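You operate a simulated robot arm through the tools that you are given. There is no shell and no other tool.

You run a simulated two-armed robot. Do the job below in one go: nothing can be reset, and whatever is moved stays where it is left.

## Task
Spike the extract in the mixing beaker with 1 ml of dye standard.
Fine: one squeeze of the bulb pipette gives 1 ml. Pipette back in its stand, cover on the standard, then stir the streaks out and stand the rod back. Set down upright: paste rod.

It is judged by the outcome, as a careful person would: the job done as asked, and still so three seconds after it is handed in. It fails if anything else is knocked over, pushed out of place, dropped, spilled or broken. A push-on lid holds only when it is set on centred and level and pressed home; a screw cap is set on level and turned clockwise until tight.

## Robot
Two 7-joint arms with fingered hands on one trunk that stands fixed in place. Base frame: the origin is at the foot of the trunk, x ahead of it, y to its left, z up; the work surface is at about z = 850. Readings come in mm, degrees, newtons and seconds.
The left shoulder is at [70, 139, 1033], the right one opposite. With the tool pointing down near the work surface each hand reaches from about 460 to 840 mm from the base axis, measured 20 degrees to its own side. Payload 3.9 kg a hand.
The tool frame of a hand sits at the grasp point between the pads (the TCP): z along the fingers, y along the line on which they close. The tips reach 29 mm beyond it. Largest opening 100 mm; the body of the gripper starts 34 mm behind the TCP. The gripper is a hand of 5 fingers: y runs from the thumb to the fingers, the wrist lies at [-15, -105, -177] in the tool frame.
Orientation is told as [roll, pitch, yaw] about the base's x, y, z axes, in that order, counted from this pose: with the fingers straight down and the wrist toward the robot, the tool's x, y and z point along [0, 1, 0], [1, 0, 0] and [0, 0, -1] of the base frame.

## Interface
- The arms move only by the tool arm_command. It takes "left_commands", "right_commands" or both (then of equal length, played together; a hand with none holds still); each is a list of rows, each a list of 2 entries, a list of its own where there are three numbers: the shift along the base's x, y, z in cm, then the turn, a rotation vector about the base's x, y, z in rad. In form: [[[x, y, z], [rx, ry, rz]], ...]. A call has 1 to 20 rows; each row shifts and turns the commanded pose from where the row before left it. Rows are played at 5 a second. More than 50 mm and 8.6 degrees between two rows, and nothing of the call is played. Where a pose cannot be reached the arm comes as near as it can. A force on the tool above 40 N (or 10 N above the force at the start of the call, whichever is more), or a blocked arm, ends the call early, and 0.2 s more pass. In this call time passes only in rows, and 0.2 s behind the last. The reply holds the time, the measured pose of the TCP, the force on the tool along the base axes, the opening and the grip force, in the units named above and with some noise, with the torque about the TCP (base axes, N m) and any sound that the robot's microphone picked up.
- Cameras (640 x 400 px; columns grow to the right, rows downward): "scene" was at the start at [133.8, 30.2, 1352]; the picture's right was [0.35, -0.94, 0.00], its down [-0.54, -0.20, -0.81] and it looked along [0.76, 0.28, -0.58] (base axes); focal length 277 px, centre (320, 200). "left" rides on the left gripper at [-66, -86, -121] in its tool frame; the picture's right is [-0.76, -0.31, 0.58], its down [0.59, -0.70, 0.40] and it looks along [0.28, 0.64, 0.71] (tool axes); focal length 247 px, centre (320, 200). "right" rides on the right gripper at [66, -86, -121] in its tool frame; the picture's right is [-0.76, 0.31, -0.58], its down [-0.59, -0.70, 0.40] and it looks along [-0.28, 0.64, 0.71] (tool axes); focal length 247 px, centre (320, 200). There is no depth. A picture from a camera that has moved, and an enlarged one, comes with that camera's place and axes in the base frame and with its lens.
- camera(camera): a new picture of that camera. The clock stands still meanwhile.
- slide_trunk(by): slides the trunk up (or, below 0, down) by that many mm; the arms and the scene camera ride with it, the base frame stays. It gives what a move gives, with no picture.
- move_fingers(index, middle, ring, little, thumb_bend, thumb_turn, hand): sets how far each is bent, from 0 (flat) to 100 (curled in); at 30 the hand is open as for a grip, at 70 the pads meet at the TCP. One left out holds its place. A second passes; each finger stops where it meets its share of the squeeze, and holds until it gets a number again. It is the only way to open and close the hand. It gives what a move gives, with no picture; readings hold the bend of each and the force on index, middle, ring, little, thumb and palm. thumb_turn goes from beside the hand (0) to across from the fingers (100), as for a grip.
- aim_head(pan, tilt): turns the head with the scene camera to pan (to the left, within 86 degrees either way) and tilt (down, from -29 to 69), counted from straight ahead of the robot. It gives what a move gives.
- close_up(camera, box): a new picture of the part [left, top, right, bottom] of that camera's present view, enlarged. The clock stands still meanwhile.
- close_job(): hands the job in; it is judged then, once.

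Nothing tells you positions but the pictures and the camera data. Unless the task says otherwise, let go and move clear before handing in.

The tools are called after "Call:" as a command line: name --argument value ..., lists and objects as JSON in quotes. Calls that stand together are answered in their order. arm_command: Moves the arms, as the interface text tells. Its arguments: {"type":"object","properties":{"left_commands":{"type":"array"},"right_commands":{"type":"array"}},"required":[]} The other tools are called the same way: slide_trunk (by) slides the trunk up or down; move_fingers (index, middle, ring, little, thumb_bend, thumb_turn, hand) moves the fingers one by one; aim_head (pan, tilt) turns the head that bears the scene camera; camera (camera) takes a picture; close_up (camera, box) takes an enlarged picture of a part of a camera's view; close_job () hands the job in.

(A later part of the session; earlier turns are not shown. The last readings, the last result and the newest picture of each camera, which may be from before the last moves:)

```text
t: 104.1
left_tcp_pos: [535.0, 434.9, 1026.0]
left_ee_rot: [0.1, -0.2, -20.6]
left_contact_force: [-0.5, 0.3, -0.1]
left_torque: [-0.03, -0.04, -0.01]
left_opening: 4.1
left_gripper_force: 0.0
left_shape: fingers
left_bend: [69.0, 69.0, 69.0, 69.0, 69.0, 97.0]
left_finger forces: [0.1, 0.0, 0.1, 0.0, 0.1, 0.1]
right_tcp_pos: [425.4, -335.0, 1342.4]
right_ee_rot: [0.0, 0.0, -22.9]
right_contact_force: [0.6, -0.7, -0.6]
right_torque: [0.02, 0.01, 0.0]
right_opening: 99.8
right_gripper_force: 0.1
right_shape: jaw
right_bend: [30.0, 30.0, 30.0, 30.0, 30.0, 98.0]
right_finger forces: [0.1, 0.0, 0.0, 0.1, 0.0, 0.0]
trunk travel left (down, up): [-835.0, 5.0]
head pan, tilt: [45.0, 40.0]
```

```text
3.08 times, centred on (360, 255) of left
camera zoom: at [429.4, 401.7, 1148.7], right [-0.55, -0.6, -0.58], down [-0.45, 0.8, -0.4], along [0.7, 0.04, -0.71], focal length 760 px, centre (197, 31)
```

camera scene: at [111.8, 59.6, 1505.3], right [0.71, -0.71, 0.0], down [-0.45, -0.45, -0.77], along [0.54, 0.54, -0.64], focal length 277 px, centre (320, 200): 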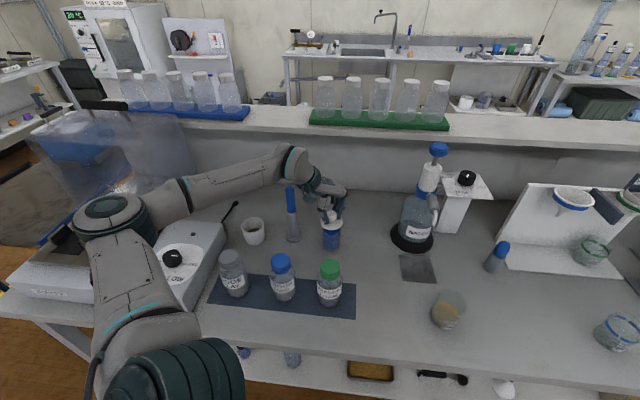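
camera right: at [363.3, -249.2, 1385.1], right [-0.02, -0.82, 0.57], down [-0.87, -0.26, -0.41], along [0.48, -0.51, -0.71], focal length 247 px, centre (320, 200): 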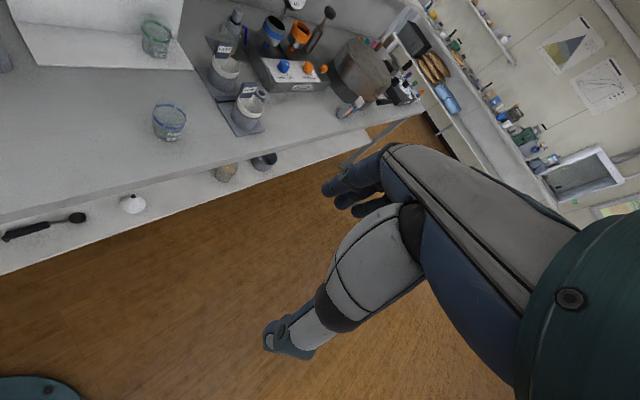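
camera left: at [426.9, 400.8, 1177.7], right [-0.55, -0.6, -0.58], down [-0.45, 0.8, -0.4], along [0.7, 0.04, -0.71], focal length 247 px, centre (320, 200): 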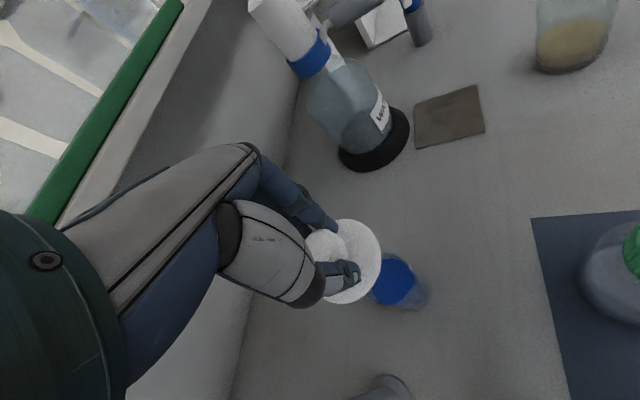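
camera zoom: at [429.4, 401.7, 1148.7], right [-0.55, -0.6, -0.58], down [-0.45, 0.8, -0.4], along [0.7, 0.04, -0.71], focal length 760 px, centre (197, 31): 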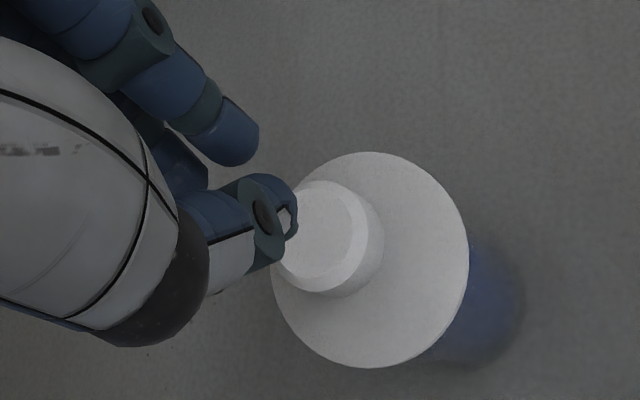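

The closed fingertips are directly over the knob. I'll press down in small steps and watch the force.

Call:
arm_command --left_commands '[[[0, 0, -1], [0, 0, 0]], [[0, 0, -1], [0, 0, 0]], [[0, 0, -0.3], [0, 0, 0]], [[0, 0, -0.3], [0, 0, 0]], [[0, 0, 0], [0, 0, 0]]]'

Call:
close_up --camera "scene" --box '[295, 170, 375, 260]'

Call:
close_up --camera "left" --box '[280, 190, 440, 320]'

```text
t: 105.3
left_tcp_pos: [534.4, 434.5, 1000.5]
left_ee_rot: [0.0, -0.2, -20.5]
left_contact_force: [0.7, 0.2, -0.2]
left_torque: [0.0, 0.0, -0.01]
left_opening: 4.1
left_gripper_force: 0.1
left_shape: fingers
left_bend: [69.0, 69.0, 69.0, 69.0, 69.0, 97.0]
left_finger forces: [0.0, 0.0, 0.0, 0.0, 0.0, 0.0]
right_tcp_pos: [426.1, -335.1, 1343.3]
right_ee_rot: [-0.1, 0.1, -22.9]
right_contact_force: [-0.1, 0.0, 0.7]
right_torque: [-0.01, -0.02, 0.02]
right_opening: 99.8
right_gripper_force: 0.0
right_shape: jaw
right_bend: [30.0, 30.0, 30.0, 30.0, 30.0, 98.0]
right_finger forces: [0.0, 0.0, 0.1, 0.1, 0.0, 0.0]
trunk travel left (down, up): [-835.0, 5.0]
head pan, tilt: [45.0, 40.0]
```

```text
4.44 times, centred on (335, 215) of scene
camera zoom: at [111.7, 59.6, 1505.3], right [0.71, -0.71, 0.0], down [-0.45, -0.45, -0.77], along [0.54, 0.54, -0.64], focal length 1233 px, centre (253, 133)
```

zoom: 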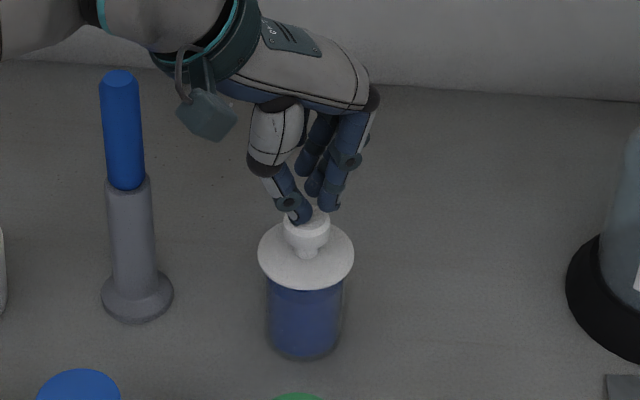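

```text
3.08 times, centred on (360, 255) of left
camera zoom: at [428.2, 400.4, 1121.6], right [-0.55, -0.6, -0.58], down [-0.45, 0.8, -0.4], along [0.7, 0.04, -0.71], focal length 760 px, centre (197, 31)
```

zoom: 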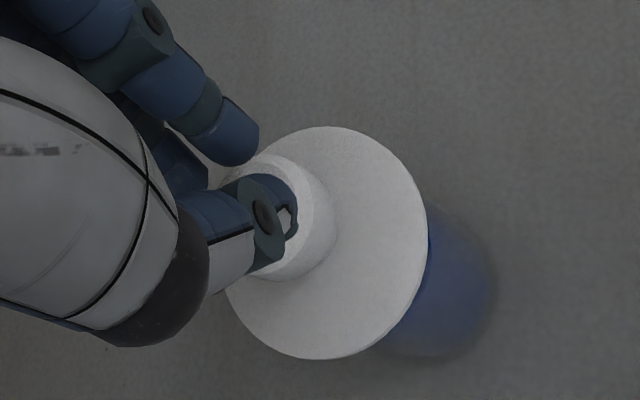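

The thumb tip will touch first and is a bit off-centre on the knob. I'll shift 6 mm so it lands in the middle, then press.

Call:
arm_command --left_commands '[[[0, 0, 0.4], [0, 0, 0]], [[0.56, -0.21, 0], [0, 0, 0]], [[0, 0, -0.4], [0, 0, 0]], [[0, 0, -0.2], [0, 0, 0]], [[0, 0, -0.2], [0, 0, 0]], [[0, 0, 0], [0, 0, 0]]]'

Call:
arm_command --left_commands '[[[0, 0, -0.2], [0, 0, 0]], [[0, 0, -0.2], [0, 0, 0]], [[0, 0, 0], [0, 0, 0]]]'

Call:
close_up --camera "scene" --box '[295, 170, 375, 260]'

Call:
close_up --camera "left" --box '[280, 190, 440, 320]'

```text
t: 106.7
left_tcp_pos: [540.3, 431.5, 995.7]
left_ee_rot: [0.1, -0.2, -20.4]
left_contact_force: [0.4, 0.8, -0.3]
left_torque: [0.01, -0.03, -0.04]
left_opening: 4.1
left_gripper_force: 0.0
left_shape: fingers
left_bend: [69.0, 69.0, 69.0, 69.0, 69.0, 97.0]
left_finger forces: [0.1, 0.0, 0.1, 0.1, 0.1, 0.1]
right_tcp_pos: [425.5, -334.7, 1342.8]
right_ee_rot: [-0.1, 0.0, -23.0]
right_contact_force: [0.5, -0.1, 0.1]
right_torque: [-0.02, -0.02, 0.01]
right_opening: 99.7
right_gripper_force: 0.0
right_shape: jaw
right_bend: [30.0, 30.0, 30.0, 30.0, 30.0, 98.0]
right_finger forces: [0.1, 0.1, 0.1, 0.1, 0.0, 0.0]
trunk travel left (down, up): [-835.0, 5.0]
head pan, tilt: [45.0, 40.0]
```

```text
t: 107.5
left_tcp_pos: [539.6, 430.0, 992.0]
left_ee_rot: [0.1, -0.2, -20.6]
left_contact_force: [-0.3, 0.0, 2.1]
left_torque: [-0.05, 0.05, 0.01]
left_opening: 3.9
left_gripper_force: 1.3
left_shape: fingers
left_bend: [69.0, 69.0, 69.0, 69.0, 69.0, 98.0]
left_finger forces: [0.0, 0.0, 0.0, 0.1, 1.9, 0.0]
right_tcp_pos: [424.4, -334.6, 1343.1]
right_ee_rot: [0.1, 0.0, -23.0]
right_contact_force: [-0.2, -0.4, 0.1]
right_torque: [-0.03, -0.03, 0.04]
right_opening: 99.9
right_gripper_force: 0.2
right_shape: jaw
right_bend: [30.0, 30.0, 30.0, 30.0, 30.0, 98.0]
right_finger forces: [0.0, 0.1, 0.1, 0.0, 0.0, 0.0]
trunk travel left (down, up): [-835.0, 5.0]
head pan, tilt: [45.0, 40.0]
```

```text
4.44 times, centred on (335, 215) of scene
camera zoom: at [111.5, 59.4, 1505.4], right [0.71, -0.71, 0.0], down [-0.45, -0.45, -0.77], along [0.54, 0.54, -0.64], focal length 1233 px, centre (253, 133)
```

zoom: 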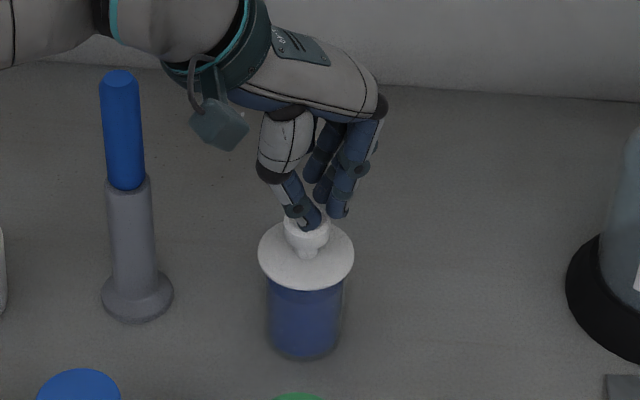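

```text
3.08 times, centred on (360, 255) of left
camera zoom: at [433.5, 397.9, 1114.0], right [-0.55, -0.6, -0.58], down [-0.45, 0.8, -0.4], along [0.7, 0.04, -0.71], focal length 760 px, centre (197, 31)
```

zoom: 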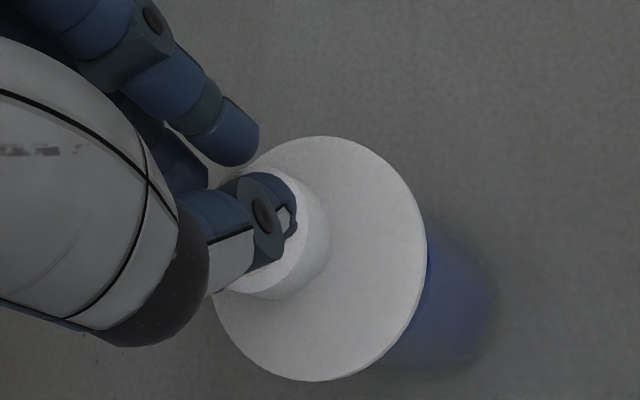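

Contact on the knob top at 2 N. I'll press harder.

Call:
arm_command --left_commands '[[[0, 0, -0.2], [0, 0, 0]], [[0, 0, -0.2], [0, 0, 0]], [[0, 0, 0], [0, 0, 0]]]'

Call:
close_up --camera "scene" --box '[295, 170, 375, 260]'

```text
t: 108.3
left_tcp_pos: [537.2, 430.1, 993.1]
left_ee_rot: [0.3, -0.4, -20.6]
left_contact_force: [-2.6, 2.6, 16.5]
left_torque: [0.06, 0.27, -0.04]
left_opening: 2.2
left_gripper_force: 8.2
left_shape: fingers
left_bend: [69.0, 69.0, 69.0, 69.0, 71.0, 98.0]
left_finger forces: [0.0, 0.1, 0.0, 0.0, 16.4, 0.0]
right_tcp_pos: [423.1, -335.4, 1343.0]
right_ee_rot: [0.1, -0.2, -23.0]
right_contact_force: [0.1, 1.0, 0.5]
right_torque: [-0.01, 0.0, 0.01]
right_opening: 99.7
right_gripper_force: 0.1
right_shape: jaw
right_bend: [30.0, 30.0, 30.0, 30.0, 30.0, 98.0]
right_finger forces: [0.1, 0.1, 0.1, 0.1, 0.0, 0.1]
trunk travel left (down, up): [-835.0, 5.0]
head pan, tilt: [45.0, 40.0]
```

```text
4.44 times, centred on (335, 215) of scene
camera zoom: at [108.5, 58.0, 1505.8], right [0.71, -0.71, 0.0], down [-0.45, -0.45, -0.77], along [0.54, 0.54, -0.64], focal length 1233 px, centre (253, 133)
```

zoom: 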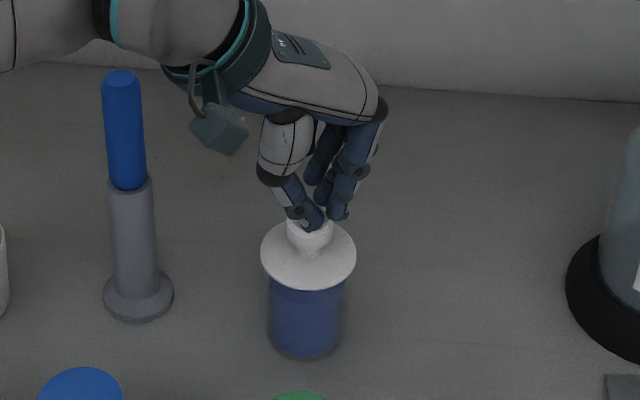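

Call:
arm_command --left_commands '[[[0, 0, -0.2], [0, 0, 0]], [[0, 0, 0], [0, 0, 0]]]'

Call:
close_up --camera "scene" --box '[315, 205, 355, 255]'

Call:
close_up --camera "left" --box '[280, 190, 440, 320]'

```text
t: 108.9
left_tcp_pos: [536.8, 429.5, 990.9]
left_ee_rot: [0.3, -0.5, -20.5]
left_contact_force: [-4.8, 2.1, 23.3]
left_torque: [0.05, 0.41, -0.05]
left_opening: 1.4
left_gripper_force: 12.3
left_shape: fingers
left_bend: [69.0, 69.0, 69.0, 69.0, 73.0, 98.0]
left_finger forces: [0.1, 0.1, 0.1, 0.0, 23.9, 0.1]
right_tcp_pos: [421.0, -336.4, 1344.0]
right_ee_rot: [0.1, -0.1, -23.1]
right_contact_force: [0.9, 0.2, 0.4]
right_torque: [0.0, 0.03, -0.06]
right_opening: 99.8
right_gripper_force: 0.1
right_shape: jaw
right_bend: [30.0, 30.0, 30.0, 30.0, 30.0, 98.0]
right_finger forces: [0.0, 0.0, 0.0, 0.1, 0.0, 0.0]
trunk travel left (down, up): [-835.0, 5.0]
head pan, tilt: [45.0, 40.0]
```

```text
8.00 times, centred on (335, 230) of scene
camera zoom: at [106.9, 57.1, 1505.9], right [0.71, -0.71, 0.0], down [-0.45, -0.45, -0.77], along [0.54, 0.54, -0.64], focal length 2219 px, centre (200, -40)
```

zoom: 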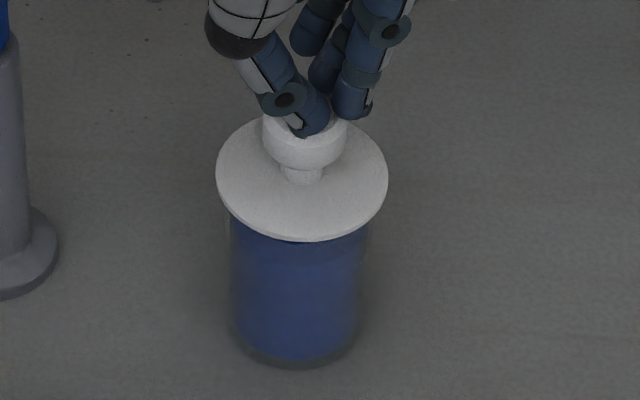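

```text
3.08 times, centred on (360, 255) of left
camera zoom: at [431.3, 396.9, 1111.8], right [-0.55, -0.6, -0.58], down [-0.45, 0.8, -0.4], along [0.71, 0.04, -0.71], focal length 760 px, centre (197, 31)
```

zoom: 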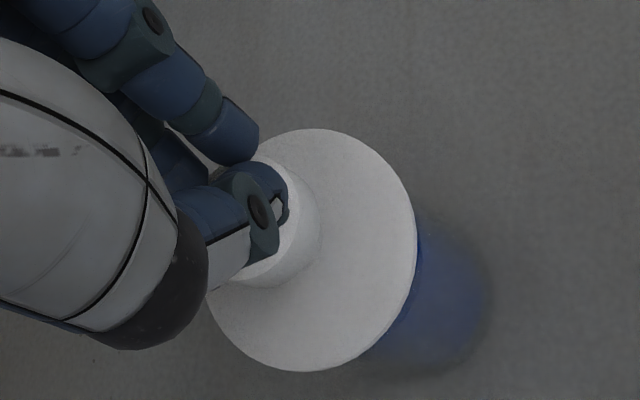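

23 N straight down and the cover is level. I'll ease off and lift clear.

Call:
arm_command --left_commands '[[[0, 0, 0.3], [0, 0, 0]], [[0, 0, 0.3], [0, 0, 0]], [[0, 0, 0.5], [0, 0, 0]], [[0, 0, 1.5], [0, 0, 0]], [[0, 0, 2], [0, 0, 0]], [[0, 0, 2], [0, 0, 0]], [[0, 0, 2], [0, 0, 0]], [[0, 0, 2], [0, 0, 0]], [[0, 0, 0], [0, 0, 0]]]'

Call:
close_up --camera "scene" --box '[305, 195, 365, 260]'

Call:
close_up --camera "left" --box '[300, 210, 460, 340]'

Call:
camera --camera "scene"

```text
t: 110.9
left_tcp_pos: [540.7, 429.2, 1092.8]
left_ee_rot: [0.1, -0.2, -20.4]
left_contact_force: [-0.7, 0.2, 0.6]
left_torque: [0.01, -0.01, 0.0]
left_opening: 3.5
left_gripper_force: 0.2
left_shape: fingers
left_bend: [69.0, 69.0, 69.0, 69.0, 69.0, 97.0]
left_finger forces: [0.0, 0.0, 0.1, 0.0, 0.0, 0.1]
right_tcp_pos: [425.3, -334.7, 1344.1]
right_ee_rot: [0.0, 0.0, -23.0]
right_contact_force: [0.6, -0.8, 0.8]
right_torque: [0.01, 0.02, 0.01]
right_opening: 99.6
right_gripper_force: 0.1
right_shape: jaw
right_bend: [30.0, 30.0, 30.0, 30.0, 30.0, 98.0]
right_finger forces: [0.0, 0.0, 0.0, 0.0, 0.0, 0.0]
trunk travel left (down, up): [-835.0, 5.0]
head pan, tilt: [45.0, 40.0]
```

```text
6.15 times, centred on (335, 228) of scene
camera zoom: at [111.8, 59.8, 1505.3], right [0.71, -0.71, 0.0], down [-0.45, -0.45, -0.77], along [0.54, 0.54, -0.64], focal length 1707 px, centre (228, 31)
```

zoom: 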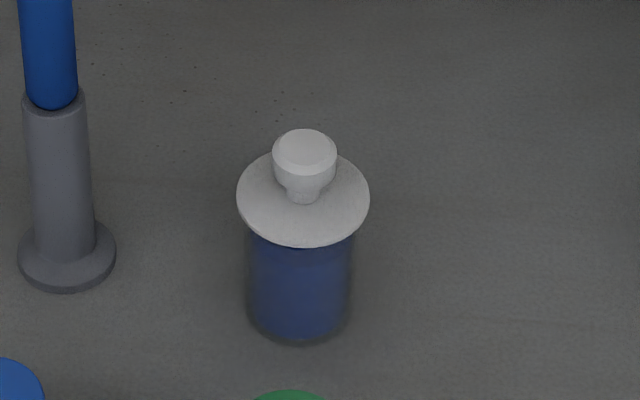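

```text
3.08 times, centred on (380, 275) of left
camera zoom: at [435.4, 397.7, 1215.4], right [-0.55, -0.6, -0.58], down [-0.45, 0.8, -0.4], along [0.7, 0.04, -0.71], focal length 760 px, centre (135, -31)
```

zoom: 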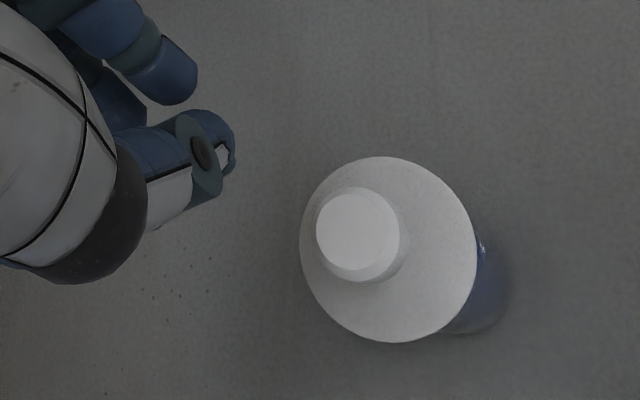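

```text
taken
camera scene: at [111.8, 59.8, 1505.3], right [0.71, -0.71, 0.0], down [-0.45, -0.45, -0.77], along [0.54, 0.54, -0.64], focal length 277 px, centre (320, 200)
```

scene: 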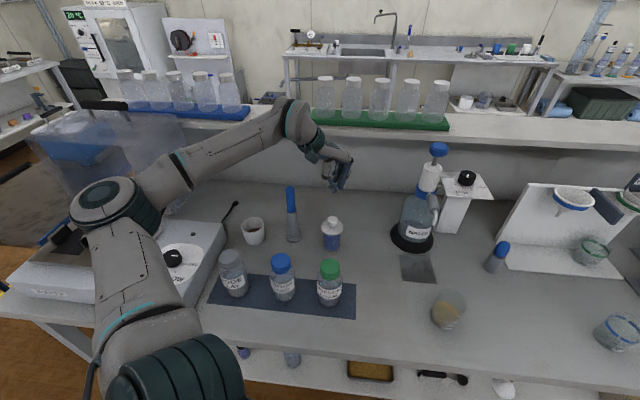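

The cover is seated level and centred on the dye. Next is the paste rod in its tall stand at about [478, 543], handle top z≈1044, stand top z≈960. I'll open the hand and move above it.

Call:
move_fingers --hand "left" --index 40 --middle 40 --ring 40 --little 40 --thumb_bend 40

Call:
arm_command --left_commands '[[[-1.2, 1.5, 1.5], [0, 0, 0]], [[-1.5, 2.5, 0], [0, 0, 0]], [[-1.2, 2.5, 0], [0, 0, 0]], [[-1.2, 2.5, 0], [0, 0, 0]], [[-1.14, 2.4, 0], [0, 0, 0]], [[0, 0, 0], [0, 0, 0]]]'

Call:
close_up --camera "scene" --box '[240, 120, 360, 260]'

Call:
camera --camera "left"

```text
t: 111.9
left_tcp_pos: [541.0, 429.9, 1092.9]
left_ee_rot: [0.1, -0.2, -20.5]
left_contact_force: [0.5, -0.4, 0.9]
left_torque: [0.02, -0.01, -0.02]
left_opening: 74.6
left_gripper_force: 0.1
left_shape: fingers
left_bend: [40.0, 40.0, 40.0, 40.0, 40.0, 97.0]
left_finger forces: [0.0, 0.0, 0.0, 0.1, 0.1, 0.1]
right_tcp_pos: [425.5, -335.2, 1342.1]
right_ee_rot: [0.0, 0.0, -23.0]
right_contact_force: [0.1, 0.0, 0.7]
right_torque: [0.01, -0.03, 0.04]
right_opening: 99.9
right_gripper_force: 0.1
right_shape: jaw
right_bend: [30.0, 30.0, 30.0, 30.0, 30.0, 98.0]
right_finger forces: [0.0, 0.1, 0.1, 0.0, 0.0, 0.1]
trunk travel left (down, up): [-835.0, 5.0]
head pan, tilt: [45.0, 40.0]
```

```text
t: 113.3
left_tcp_pos: [477.6, 544.0, 1108.3]
left_ee_rot: [0.1, -0.3, -20.4]
left_contact_force: [0.0, 1.2, -0.4]
left_torque: [0.0, -0.01, 0.01]
left_opening: 74.6
left_gripper_force: 0.1
left_shape: fingers
left_bend: [40.0, 40.0, 40.0, 40.0, 40.0, 98.0]
left_finger forces: [0.0, 0.0, 0.0, 0.0, 0.1, 0.0]
right_tcp_pos: [425.3, -336.3, 1342.8]
right_ee_rot: [-0.1, 0.0, -23.0]
right_contact_force: [-0.4, -0.1, 0.0]
right_torque: [-0.04, -0.03, -0.01]
right_opening: 99.9
right_gripper_force: 0.0
right_shape: jaw
right_bend: [30.0, 30.0, 30.0, 30.0, 30.0, 98.0]
right_finger forces: [0.0, 0.0, 0.0, 0.0, 0.0, 0.1]
trunk travel left (down, up): [-835.0, 5.0]
head pan, tilt: [45.0, 40.0]
```

```text
2.86 times, centred on (300, 190) of scene
camera zoom: at [112.0, 59.1, 1505.3], right [0.71, -0.71, 0.0], down [-0.45, -0.45, -0.77], along [0.54, 0.54, -0.64], focal length 792 px, centre (377, 229)
```

zoom: 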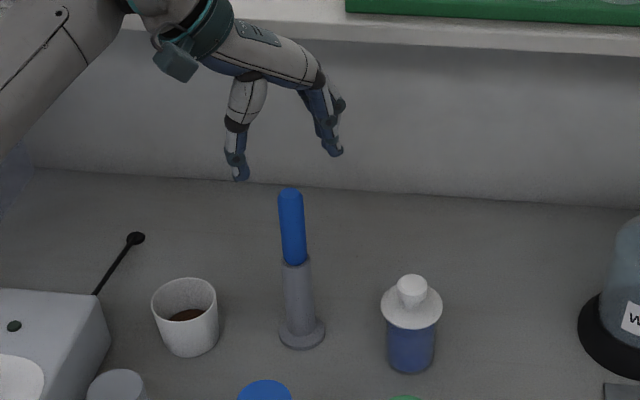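

```text
taken
camera left: at [372.5, 511.2, 1229.2], right [-0.55, -0.6, -0.58], down [-0.45, 0.8, -0.4], along [0.7, 0.04, -0.71], focal length 247 px, centre (320, 200)
```

left: 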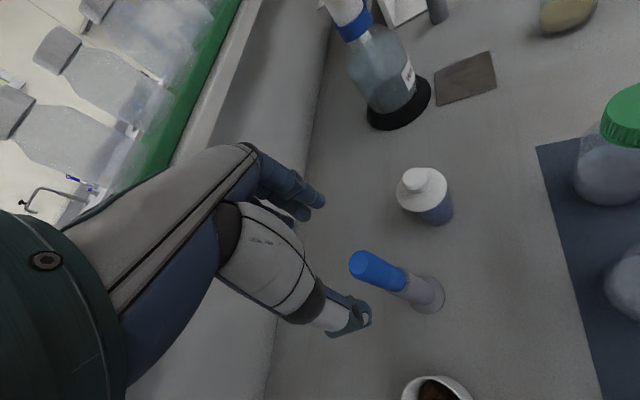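

The hand is centred over the rod handle. I'll descend around it, leaving clearance to the palm and the stand.

Call:
arm_command --left_commands '[[[0.05, -0.05, -2], [0, 0, 0]], [[0, 0, -2], [0, 0, 0]], [[0, 0, -2], [0, 0, 0]], [[0, 0, -2], [0, 0, 0]], [[0, 0, 0], [0, 0, 0]]]'

Call:
close_up --camera "scene" --box '[250, 140, 340, 240]'

Call:
close_up --camera "left" --box '[260, 180, 460, 340]'

```text
t: 114.5
left_tcp_pos: [475.7, 542.1, 1027.2]
left_ee_rot: [0.1, -0.2, -20.4]
left_contact_force: [0.0, -0.5, 0.8]
left_torque: [0.01, 0.02, 0.0]
left_opening: 74.6
left_gripper_force: 0.0
left_shape: fingers
left_bend: [40.0, 40.0, 40.0, 40.0, 40.0, 98.0]
left_finger forces: [0.0, 0.0, 0.1, 0.1, 0.1, 0.0]
right_tcp_pos: [425.5, -335.4, 1342.6]
right_ee_rot: [0.0, 0.1, -23.0]
right_contact_force: [0.0, -0.1, -0.3]
right_torque: [0.01, 0.02, 0.04]
right_opening: 99.8
right_gripper_force: 0.1
right_shape: jaw
right_bend: [30.0, 30.0, 30.0, 30.0, 30.0, 98.0]
right_finger forces: [0.0, 0.1, 0.0, 0.0, 0.0, 0.0]
trunk travel left (down, up): [-835.0, 5.0]
head pan, tilt: [45.0, 40.0]
```

```text
4.00 times, centred on (295, 190) of scene
camera zoom: at [111.7, 59.3, 1505.3], right [0.71, -0.71, 0.0], down [-0.45, -0.45, -0.77], along [0.54, 0.54, -0.64], focal length 1110 px, centre (420, 240)
```

zoom: 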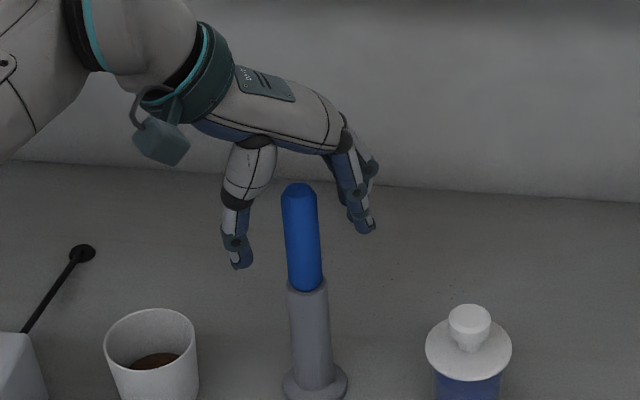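

```text
2.50 times, centred on (360, 260) of left
camera zoom: at [370.8, 510.1, 1149.1], right [-0.55, -0.6, -0.58], down [-0.45, 0.8, -0.4], along [0.7, 0.04, -0.71], focal length 617 px, centre (220, 50)
```

zoom: 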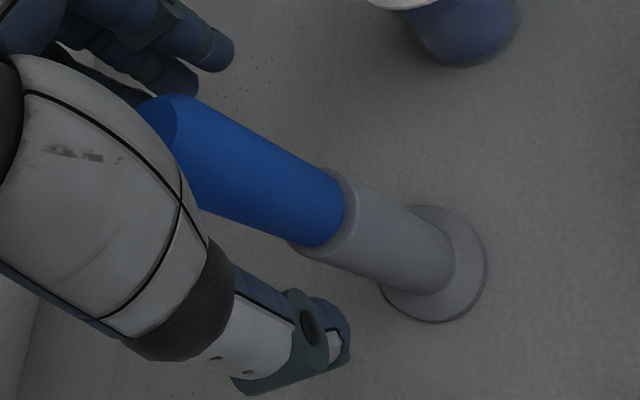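

Call:
arm_command --left_commands '[[[0, 0, -0.6], [0, 0, 0]], [[0, 0, 0], [0, 0, 0]]]'

Call:
move_fingers --hand "left" --index 58 --middle 58 --ring 58 --little 58 --thumb_bend 58

Call:
move_fingers --hand "left" --index 63 --middle 63 --ring 63 --little 63 --thumb_bend 63

Call:
close_up --camera "scene" --box '[250, 140, 340, 240]'

Call:
close_up --camera "left" --box '[260, 180, 460, 340]'

```text
t: 115.1
left_tcp_pos: [476.3, 544.4, 1021.0]
left_ee_rot: [0.1, -0.1, -20.4]
left_contact_force: [-0.2, -0.4, -0.2]
left_torque: [-0.01, 0.01, 0.0]
left_opening: 74.5
left_gripper_force: 0.0
left_shape: fingers
left_bend: [40.0, 40.0, 40.0, 40.0, 40.0, 98.0]
left_finger forces: [0.0, 0.0, 0.0, 0.0, 0.0, 0.0]
right_tcp_pos: [425.3, -335.1, 1343.1]
right_ee_rot: [-0.1, 0.0, -23.0]
right_contact_force: [-0.1, 0.2, 0.8]
right_torque: [0.02, 0.02, -0.02]
right_opening: 99.9
right_gripper_force: 0.0
right_shape: jaw
right_bend: [30.0, 30.0, 30.0, 30.0, 30.0, 98.0]
right_finger forces: [0.0, 0.1, 0.0, 0.1, 0.0, 0.0]
trunk travel left (down, up): [-835.0, 5.0]
head pan, tilt: [45.0, 40.0]
```

```text
t: 116.1
left_tcp_pos: [476.4, 544.3, 1021.8]
left_ee_rot: [0.1, -0.2, -20.5]
left_contact_force: [-0.2, -1.1, 0.2]
left_torque: [0.0, -0.01, 0.01]
left_opening: 33.2
left_gripper_force: 0.0
left_shape: fingers
left_bend: [57.0, 57.0, 57.0, 57.0, 57.0, 98.0]
left_finger forces: [0.0, 0.0, 0.1, 0.1, 0.0, 0.1]
right_tcp_pos: [425.6, -335.7, 1343.2]
right_ee_rot: [0.0, 0.1, -23.0]
right_contact_force: [0.4, -1.4, -0.2]
right_torque: [0.02, 0.03, 0.04]
right_opening: 99.7
right_gripper_force: 0.2
right_shape: jaw
right_bend: [30.0, 30.0, 30.0, 30.0, 30.0, 98.0]
right_finger forces: [0.0, 0.0, 0.0, 0.1, 0.0, 0.0]
trunk travel left (down, up): [-835.0, 5.0]
head pan, tilt: [45.0, 40.0]
```

```text
t: 117.1
left_tcp_pos: [477.9, 543.7, 1021.8]
left_ee_rot: [0.1, -0.2, -20.6]
left_contact_force: [0.3, 0.2, -0.2]
left_torque: [0.0, 0.01, -0.01]
left_opening: 21.3
left_gripper_force: 1.1
left_shape: fingers
left_bend: [62.0, 63.0, 63.0, 63.0, 62.0, 98.0]
left_finger forces: [0.8, 0.1, 0.0, 0.0, 0.8, 0.0]
right_tcp_pos: [424.8, -335.1, 1343.2]
right_ee_rot: [0.0, 0.0, -23.0]
right_contact_force: [-0.6, 0.0, -0.4]
right_torque: [0.01, -0.02, 0.0]
right_opening: 99.6
right_gripper_force: 0.0
right_shape: jaw
right_bend: [30.0, 30.0, 30.0, 30.0, 30.0, 98.0]
right_finger forces: [0.0, 0.0, 0.1, 0.1, 0.0, 0.1]
trunk travel left (down, up): [-835.0, 5.0]
head pan, tilt: [45.0, 40.0]
```

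```text
4.00 times, centred on (295, 190) of scene
camera zoom: at [111.7, 59.6, 1505.3], right [0.71, -0.71, 0.0], down [-0.45, -0.45, -0.77], along [0.54, 0.54, -0.64], focal length 1110 px, centre (420, 240)
```

zoom: 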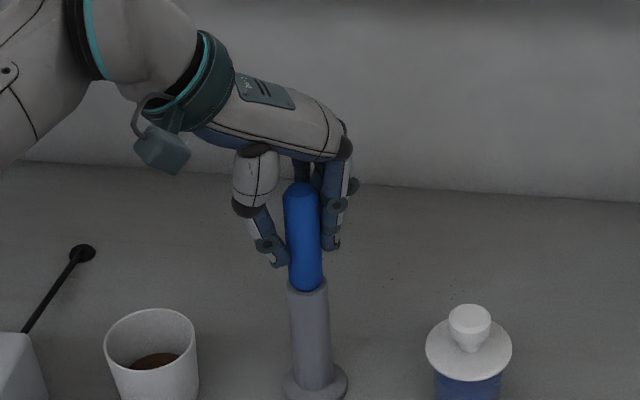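

```text
2.50 times, centred on (360, 260) of left
camera zoom: at [370.9, 511.1, 1142.7], right [-0.55, -0.6, -0.58], down [-0.45, 0.8, -0.4], along [0.7, 0.04, -0.71], focal length 617 px, centre (220, 50)
```

zoom: 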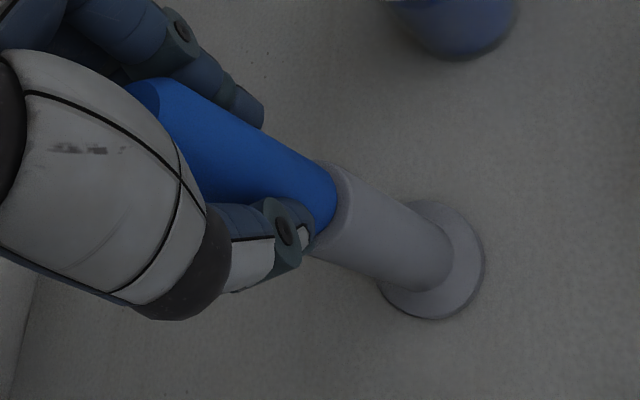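

Only the index finger bears on the handle. I'll open slightly and shift 4 mm so index and middle share it, then grip.

Call:
move_fingers --hand "left" --index 58 --middle 58 --ring 58 --little 58 --thumb_bend 58

Call:
arm_command --left_commands '[[[-0.14, -0.38, 0], [0, 0, 0]], [[0, 0, 0], [0, 0, 0]]]'

Call:
move_fingers --hand "left" --index 65 --middle 65 --ring 65 --little 65 --thumb_bend 65

Call:
move_fingers --hand "left" --index 73 --middle 73 --thumb_bend 73

Call:
close_up --camera "scene" --box '[250, 140, 340, 240]'

Call:
close_up --camera "left" --box '[260, 180, 460, 340]'

```text
t: 118.1
left_tcp_pos: [476.5, 545.1, 1021.8]
left_ee_rot: [0.1, -0.2, -20.5]
left_contact_force: [0.0, 0.4, -0.7]
left_torque: [-0.01, -0.03, 0.0]
left_opening: 32.6
left_gripper_force: 0.0
left_shape: fingers
left_bend: [57.0, 57.0, 57.0, 57.0, 57.0, 98.0]
left_finger forces: [0.0, 0.0, 0.1, 0.0, 0.0, 0.0]
right_tcp_pos: [424.9, -334.5, 1342.6]
right_ee_rot: [-0.1, 0.0, -23.0]
right_contact_force: [0.1, -0.4, 0.6]
right_torque: [0.0, -0.01, 0.03]
right_opening: 99.6
right_gripper_force: 0.1
right_shape: jaw
right_bend: [30.0, 30.0, 30.0, 30.0, 30.0, 98.0]
right_finger forces: [0.1, 0.0, 0.1, 0.1, 0.0, 0.1]
trunk travel left (down, up): [-835.0, 5.0]
head pan, tilt: [45.0, 40.0]
```

```text
t: 118.7
left_tcp_pos: [476.4, 538.4, 1021.4]
left_ee_rot: [0.2, -0.1, -20.6]
left_contact_force: [0.0, -0.3, 0.1]
left_torque: [-0.01, 0.01, 0.0]
left_opening: 32.5
left_gripper_force: 0.1
left_shape: fingers
left_bend: [57.0, 57.0, 57.0, 57.0, 57.0, 98.0]
left_finger forces: [0.0, 0.1, 0.1, 0.0, 0.0, 0.1]
right_tcp_pos: [425.8, -334.1, 1343.7]
right_ee_rot: [-0.1, 0.1, -23.0]
right_contact_force: [-1.0, 1.3, 0.4]
right_torque: [0.02, -0.01, 0.0]
right_opening: 99.9
right_gripper_force: 0.0
right_shape: jaw
right_bend: [30.0, 30.0, 30.0, 30.0, 30.0, 98.0]
right_finger forces: [0.0, 0.1, 0.0, 0.1, 0.0, 0.1]
trunk travel left (down, up): [-835.0, 5.0]
head pan, tilt: [45.0, 40.0]
```

```text
t: 119.7
left_tcp_pos: [475.2, 540.3, 1020.7]
left_ee_rot: [0.1, -0.2, -20.5]
left_contact_force: [-0.4, 0.3, 0.6]
left_torque: [-0.04, 0.0, 0.02]
left_opening: 17.5
left_gripper_force: 1.6
left_shape: fingers
left_bend: [64.0, 64.0, 65.0, 65.0, 63.0, 97.0]
left_finger forces: [0.7, 0.8, 0.1, 0.1, 1.5, 0.0]
right_tcp_pos: [425.5, -334.2, 1342.2]
right_ee_rot: [0.0, -0.2, -23.0]
right_contact_force: [0.0, -0.6, -0.1]
right_torque: [-0.02, 0.01, 0.01]
right_opening: 99.9
right_gripper_force: 0.0
right_shape: jaw
right_bend: [30.0, 30.0, 30.0, 30.0, 30.0, 98.0]
right_finger forces: [0.0, 0.0, 0.1, 0.0, 0.1, 0.0]
trunk travel left (down, up): [-835.0, 5.0]
head pan, tilt: [45.0, 40.0]
```

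```text
t: 120.7
left_tcp_pos: [476.1, 539.5, 1021.1]
left_ee_rot: [0.1, -0.1, -20.5]
left_contact_force: [0.3, 0.2, 0.4]
left_torque: [0.0, 0.01, 0.01]
left_opening: 13.9
left_gripper_force: 9.4
left_shape: fingers
left_bend: [72.0, 66.0, 65.0, 65.0, 66.0, 96.0]
left_finger forces: [4.6, 5.6, 0.0, 0.0, 8.7, 0.0]
right_tcp_pos: [424.6, -334.2, 1341.8]
right_ee_rot: [0.0, 0.1, -23.0]
right_contact_force: [0.5, 0.2, 0.1]
right_torque: [0.03, -0.02, -0.02]
right_opening: 99.9
right_gripper_force: 0.1
right_shape: jaw
right_bend: [30.0, 30.0, 30.0, 30.0, 30.0, 98.0]
right_finger forces: [0.0, 0.0, 0.0, 0.1, 0.0, 0.1]
trunk travel left (down, up): [-835.0, 5.0]
head pan, tilt: [45.0, 40.0]
```

```text
4.00 times, centred on (295, 190) of scene
camera zoom: at [112.0, 59.7, 1505.3], right [0.71, -0.71, 0.0], down [-0.45, -0.45, -0.77], along [0.54, 0.54, -0.64], focal length 1110 px, centre (420, 240)
```

zoom: 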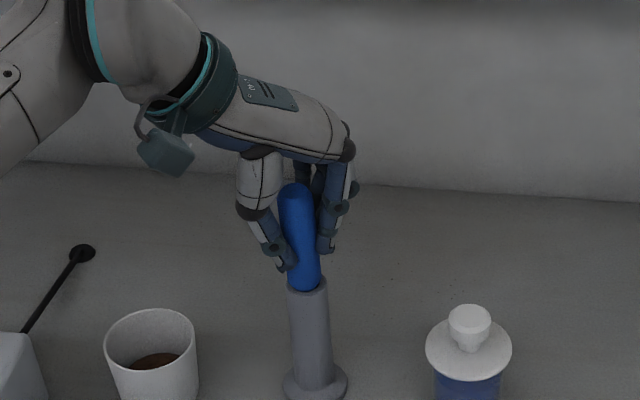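

```text
2.50 times, centred on (360, 260) of left
camera zoom: at [370.7, 507.2, 1143.2], right [-0.55, -0.6, -0.58], down [-0.45, 0.8, -0.4], along [0.7, 0.04, -0.71], focal length 617 px, centre (220, 50)
```

zoom: 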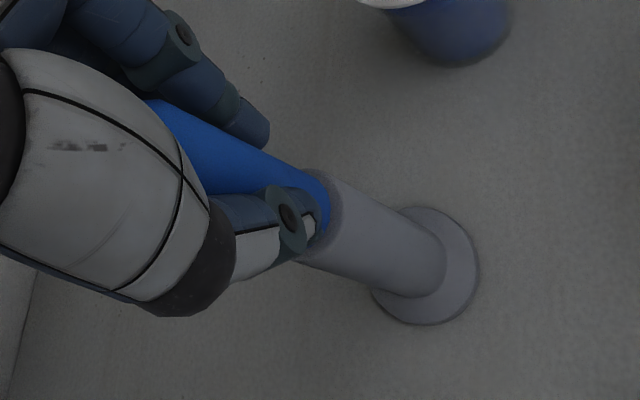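

The rod's grip is soft and gives under 9 N, so I'll ease to about 5 N, then lift with the trunk still and watch.

Call:
move_fingers --hand "left" --index 69 --middle 69 --thumb_bend 69

Call:
arm_command --left_commands '[[[0, 0, 0.5], [0, 0, 0]], [[0, 0, 0.5], [0, 0, 0]], [[0, 0, 1], [0, 0, 0]], [[0, 0, 1], [0, 0, 0]], [[0, 0, 0], [0, 0, 0]]]'

Call:
close_up --camera "scene" --box '[250, 140, 340, 240]'

Call:
close_up --camera "left" --box '[260, 180, 460, 340]'

```text
t: 121.7
left_tcp_pos: [476.1, 539.5, 1021.3]
left_ee_rot: [0.1, -0.2, -20.6]
left_contact_force: [-0.4, 0.0, 0.5]
left_torque: [0.0, -0.02, 0.01]
left_opening: 15.3
left_gripper_force: 5.0
left_shape: fingers
left_bend: [66.0, 67.0, 65.0, 65.0, 65.0, 96.0]
left_finger forces: [2.3, 2.8, 0.0, 0.0, 4.2, 0.0]
right_tcp_pos: [424.8, -334.4, 1343.3]
right_ee_rot: [0.0, -0.1, -23.0]
right_contact_force: [0.6, 0.1, 0.0]
right_torque: [0.01, -0.02, 0.02]
right_opening: 99.9
right_gripper_force: 0.2
right_shape: jaw
right_bend: [30.0, 30.0, 30.0, 30.0, 30.0, 98.0]
right_finger forces: [0.1, 0.0, 0.0, 0.1, 0.0, 0.0]
trunk travel left (down, up): [-835.0, 5.0]
head pan, tilt: [45.0, 40.0]
```

```text
t: 122.9
left_tcp_pos: [476.5, 540.8, 1051.6]
left_ee_rot: [0.1, -0.2, -20.3]
left_contact_force: [-0.3, 0.2, 0.3]
left_torque: [0.04, 0.01, -0.01]
left_opening: 15.1
left_gripper_force: 4.4
left_shape: fingers
left_bend: [66.0, 67.0, 65.0, 65.0, 65.0, 96.0]
left_finger forces: [2.2, 2.6, 0.1, 0.1, 4.4, 0.0]
right_tcp_pos: [424.8, -334.1, 1342.5]
right_ee_rot: [0.1, 0.0, -23.1]
right_contact_force: [-0.2, 0.2, 0.2]
right_torque: [-0.01, 0.04, 0.01]
right_opening: 99.7
right_gripper_force: 0.1
right_shape: jaw
right_bend: [30.0, 30.0, 30.0, 30.0, 30.0, 98.0]
right_finger forces: [0.0, 0.1, 0.0, 0.0, 0.0, 0.1]
trunk travel left (down, up): [-835.0, 5.0]
head pan, tilt: [45.0, 40.0]
```

```text
4.00 times, centred on (295, 190) of scene
camera zoom: at [111.8, 59.8, 1505.3], right [0.71, -0.71, 0.0], down [-0.45, -0.45, -0.77], along [0.54, 0.54, -0.64], focal length 1110 px, centre (420, 240)
```

zoom: 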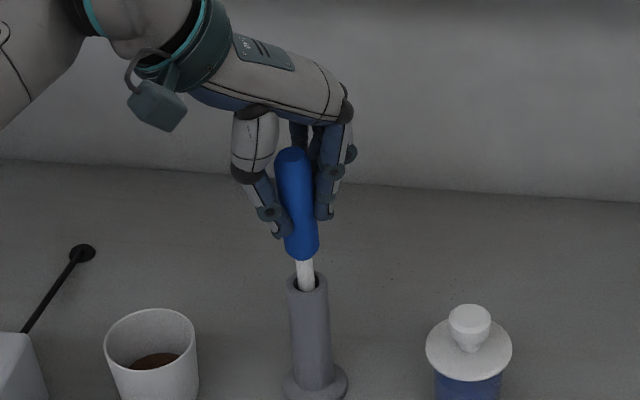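

```text
2.50 times, centred on (360, 260) of left
camera zoom: at [371.1, 508.4, 1172.7], right [-0.55, -0.6, -0.58], down [-0.45, 0.8, -0.4], along [0.7, 0.04, -0.71], focal length 617 px, centre (220, 50)
```

zoom: 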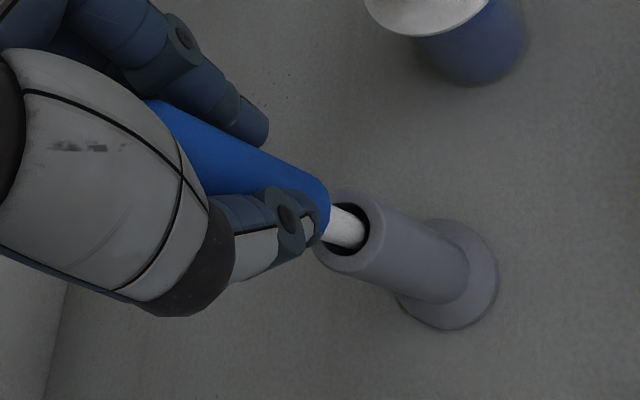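

The rod comes out straight: a white rod under the blue grip, hanging vertical. I'll lift it fully out of the stand.

Call:
arm_command --left_commands '[[[0, 0, 1.5], [0, 0, 0]], [[0, 0, 1.5], [0, 0, 0]], [[0, 0, 1.5], [0, 0, 0]], [[0, 0, 1.5], [0, 0, 0]], [[0, 0, 1.5], [0, 0, 0]], [[0, 0, 1.5], [0, 0, 0]], [[0, 0, 0], [0, 0, 0]]]'

Call:
close_up --camera "scene" --box '[240, 100, 350, 250]'

Call:
camera --camera "left"

```text
t: 124.5
left_tcp_pos: [478.2, 540.0, 1143.4]
left_ee_rot: [0.1, -0.1, -20.5]
left_contact_force: [0.5, -0.2, -1.3]
left_torque: [-0.02, 0.01, -0.02]
left_opening: 14.9
left_gripper_force: 4.6
left_shape: fingers
left_bend: [66.0, 67.0, 65.0, 65.0, 65.0, 96.0]
left_finger forces: [2.2, 2.4, 0.1, 0.0, 4.3, 0.0]
right_tcp_pos: [425.6, -334.2, 1343.1]
right_ee_rot: [-0.1, 0.0, -23.0]
right_contact_force: [0.3, -0.1, 0.3]
right_torque: [0.02, 0.0, 0.01]
right_opening: 99.7
right_gripper_force: 0.1
right_shape: jaw
right_bend: [30.0, 30.0, 30.0, 30.0, 30.0, 98.0]
right_finger forces: [0.1, 0.1, 0.0, 0.1, 0.0, 0.0]
trunk travel left (down, up): [-835.0, 5.0]
head pan, tilt: [45.0, 40.0]
```

```text
2.67 times, centred on (295, 175) of scene
camera zoom: at [111.8, 59.9, 1505.3], right [0.71, -0.71, 0.0], down [-0.45, -0.45, -0.77], along [0.54, 0.54, -0.64], focal length 740 px, centre (387, 267)
```

zoom: 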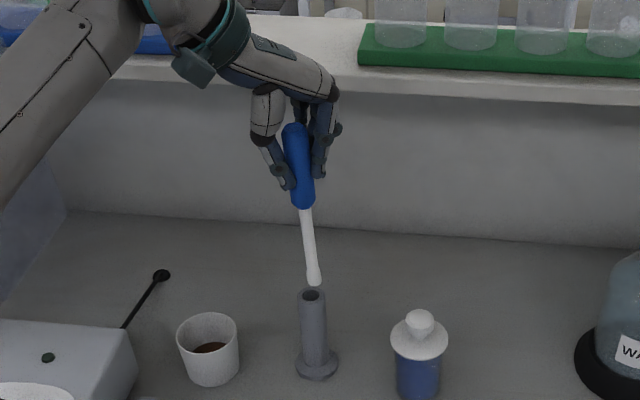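

```text
taken
camera left: at [372.2, 508.0, 1264.7], right [-0.55, -0.6, -0.58], down [-0.45, 0.8, -0.4], along [0.7, 0.04, -0.71], focal length 247 px, centre (320, 200)
```

left: 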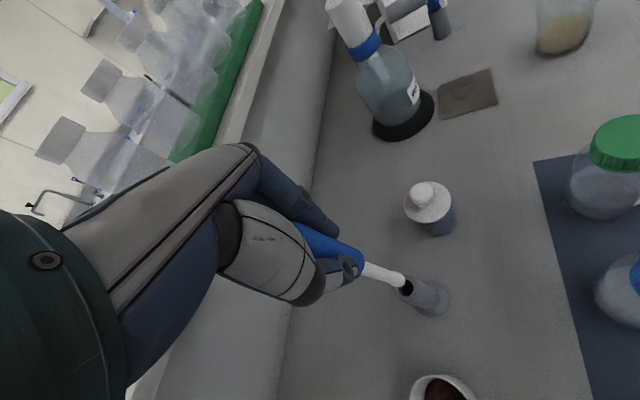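

The rod tip is about 160 mm below the TCP and clear of the stand. I'll carry it high over to the beaker, turning the hand as before.

Call:
arm_command --left_commands '[[[0, 0, 1.5], [0, 0, 0]], [[0.5, -2, 0.5], [0, 0, 0]], [[0.6, -3.6, 0], [0, 0, -0.03]], [[0.6, -3.6, 0], [0, 0, -0.03]], [[0.6, -3.6, 0], [0, 0, -0.03]], [[0.6, -3.6, 0], [0, 0, -0.03]], [[0.6, -3.6, 0], [0, 0, -0.03]], [[0.6, -3.6, 0], [0, 0, -0.03]], [[0.6, -3.6, 0], [0, 0, -0.03]], [[0.6, -3.6, 0], [0, 0, -0.03]], [[0.6, -3.6, 0], [0, 0, -0.03]], [[0.6, -3.6, 0], [0, 0, -0.03]], [[0.6, -3.6, 0], [0, 0, 0]], [[0.4, -2.8, 0], [0, 0, 0]], [[0, 0, 0], [0, 0, 0]]]'

Call:
aim_head --pan 20 --tilt 45

Call:
camera --camera "scene"

Call:
camera --camera "left"

```text
t: 127.7
left_tcp_pos: [552.3, 99.2, 1162.5]
left_ee_rot: [-0.1, -0.1, -37.6]
left_contact_force: [0.8, 1.1, -0.8]
left_torque: [-0.03, -0.02, -0.02]
left_opening: 14.7
left_gripper_force: 4.9
left_shape: fingers
left_bend: [67.0, 67.0, 65.0, 65.0, 65.0, 96.0]
left_finger forces: [2.3, 2.6, 0.0, 0.1, 4.1, 0.0]
right_tcp_pos: [425.4, -332.8, 1343.4]
right_ee_rot: [-0.1, 0.0, -23.0]
right_contact_force: [0.0, 0.6, 0.4]
right_torque: [-0.02, 0.02, 0.01]
right_opening: 99.8
right_gripper_force: 0.0
right_shape: jaw
right_bend: [30.0, 30.0, 30.0, 30.0, 30.0, 98.0]
right_finger forces: [0.0, 0.0, 0.1, 0.0, 0.0, 0.1]
trunk travel left (down, up): [-835.0, 5.0]
head pan, tilt: [45.0, 40.0]
```

```text
t: 128.6
left_tcp_pos: [550.1, 98.2, 1162.5]
left_ee_rot: [0.1, -0.2, -37.6]
left_contact_force: [-0.6, -0.1, -0.7]
left_torque: [0.0, 0.02, -0.01]
left_opening: 14.6
left_gripper_force: 4.3
left_shape: fingers
left_bend: [67.0, 67.0, 65.0, 65.0, 65.0, 96.0]
left_finger forces: [2.1, 2.7, 0.1, 0.0, 4.1, 0.0]
right_tcp_pos: [423.6, -335.2, 1341.6]
right_ee_rot: [0.0, -0.1, -23.1]
right_contact_force: [-0.1, 0.3, 0.2]
right_torque: [0.01, -0.03, 0.01]
right_opening: 100.0
right_gripper_force: 0.1
right_shape: jaw
right_bend: [30.0, 30.0, 30.0, 30.0, 30.0, 98.0]
right_finger forces: [0.0, 0.0, 0.1, 0.0, 0.1, 0.1]
trunk travel left (down, up): [-835.0, 5.0]
head pan, tilt: [20.0, 45.0]
```

```text
taken
camera scene: at [127.9, 26.9, 1498.1], right [0.34, -0.94, 0.0], down [-0.66, -0.24, -0.71], along [0.66, 0.24, -0.71], focal length 277 px, centre (320, 200)
```

scene: 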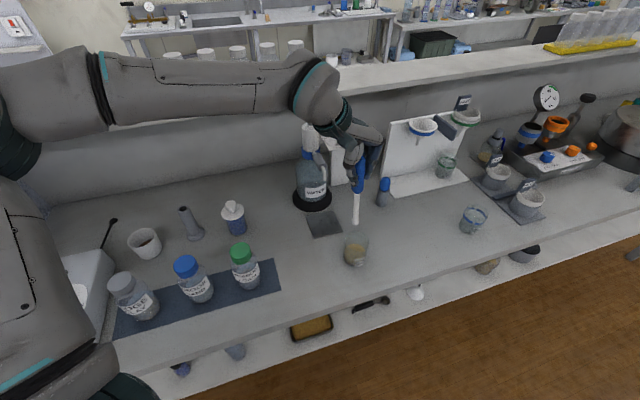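

```text
taken
camera left: at [440.5, 97.0, 1284.3], right [-0.7, -0.41, -0.58], down [-0.2, 0.9, -0.4], along [0.68, -0.17, -0.71], focal length 247 px, centre (320, 200)
```

left: 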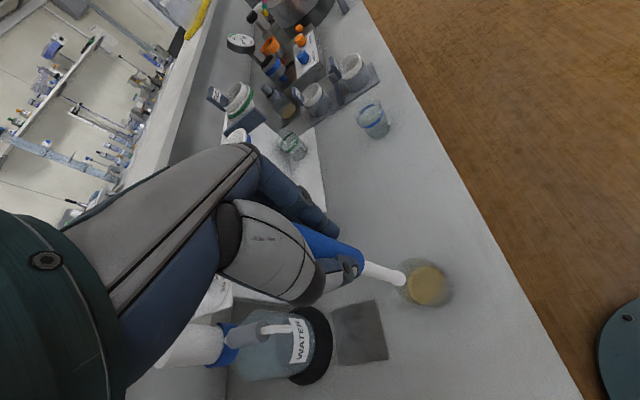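

The arm is now in a high-elbow posture, well clear of the bottles. I'll zoom in to align the rod with the beaker.

Call:
close_up --camera "scene" --box '[320, 150, 400, 275]'

Call:
close_up --camera "left" --box '[330, 220, 490, 340]'

```text
3.20 times, centred on (360, 212) of scene
camera zoom: at [127.9, 26.9, 1498.1], right [0.34, -0.94, 0.0], down [-0.66, -0.24, -0.71], along [0.66, 0.24, -0.71], focal length 888 px, centre (192, 160)
```

zoom: 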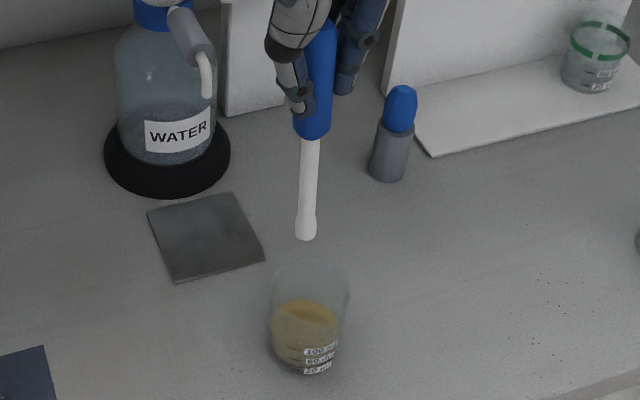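

```text
3.33 times, centred on (410, 280) of left
camera zoom: at [440.5, 97.0, 1284.3], right [-0.7, -0.41, -0.58], down [-0.2, 0.9, -0.4], along [0.68, -0.17, -0.71], focal length 823 px, centre (20, -67)
```

zoom: 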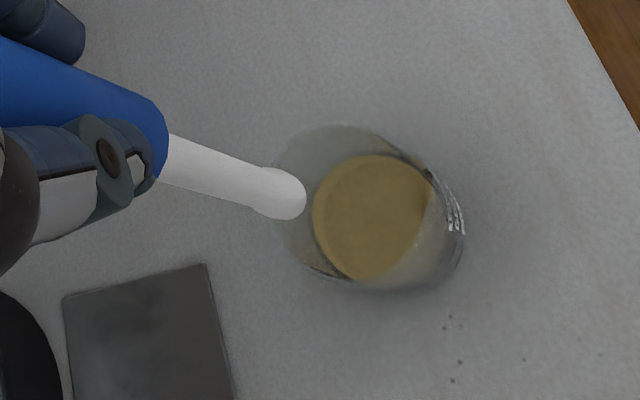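

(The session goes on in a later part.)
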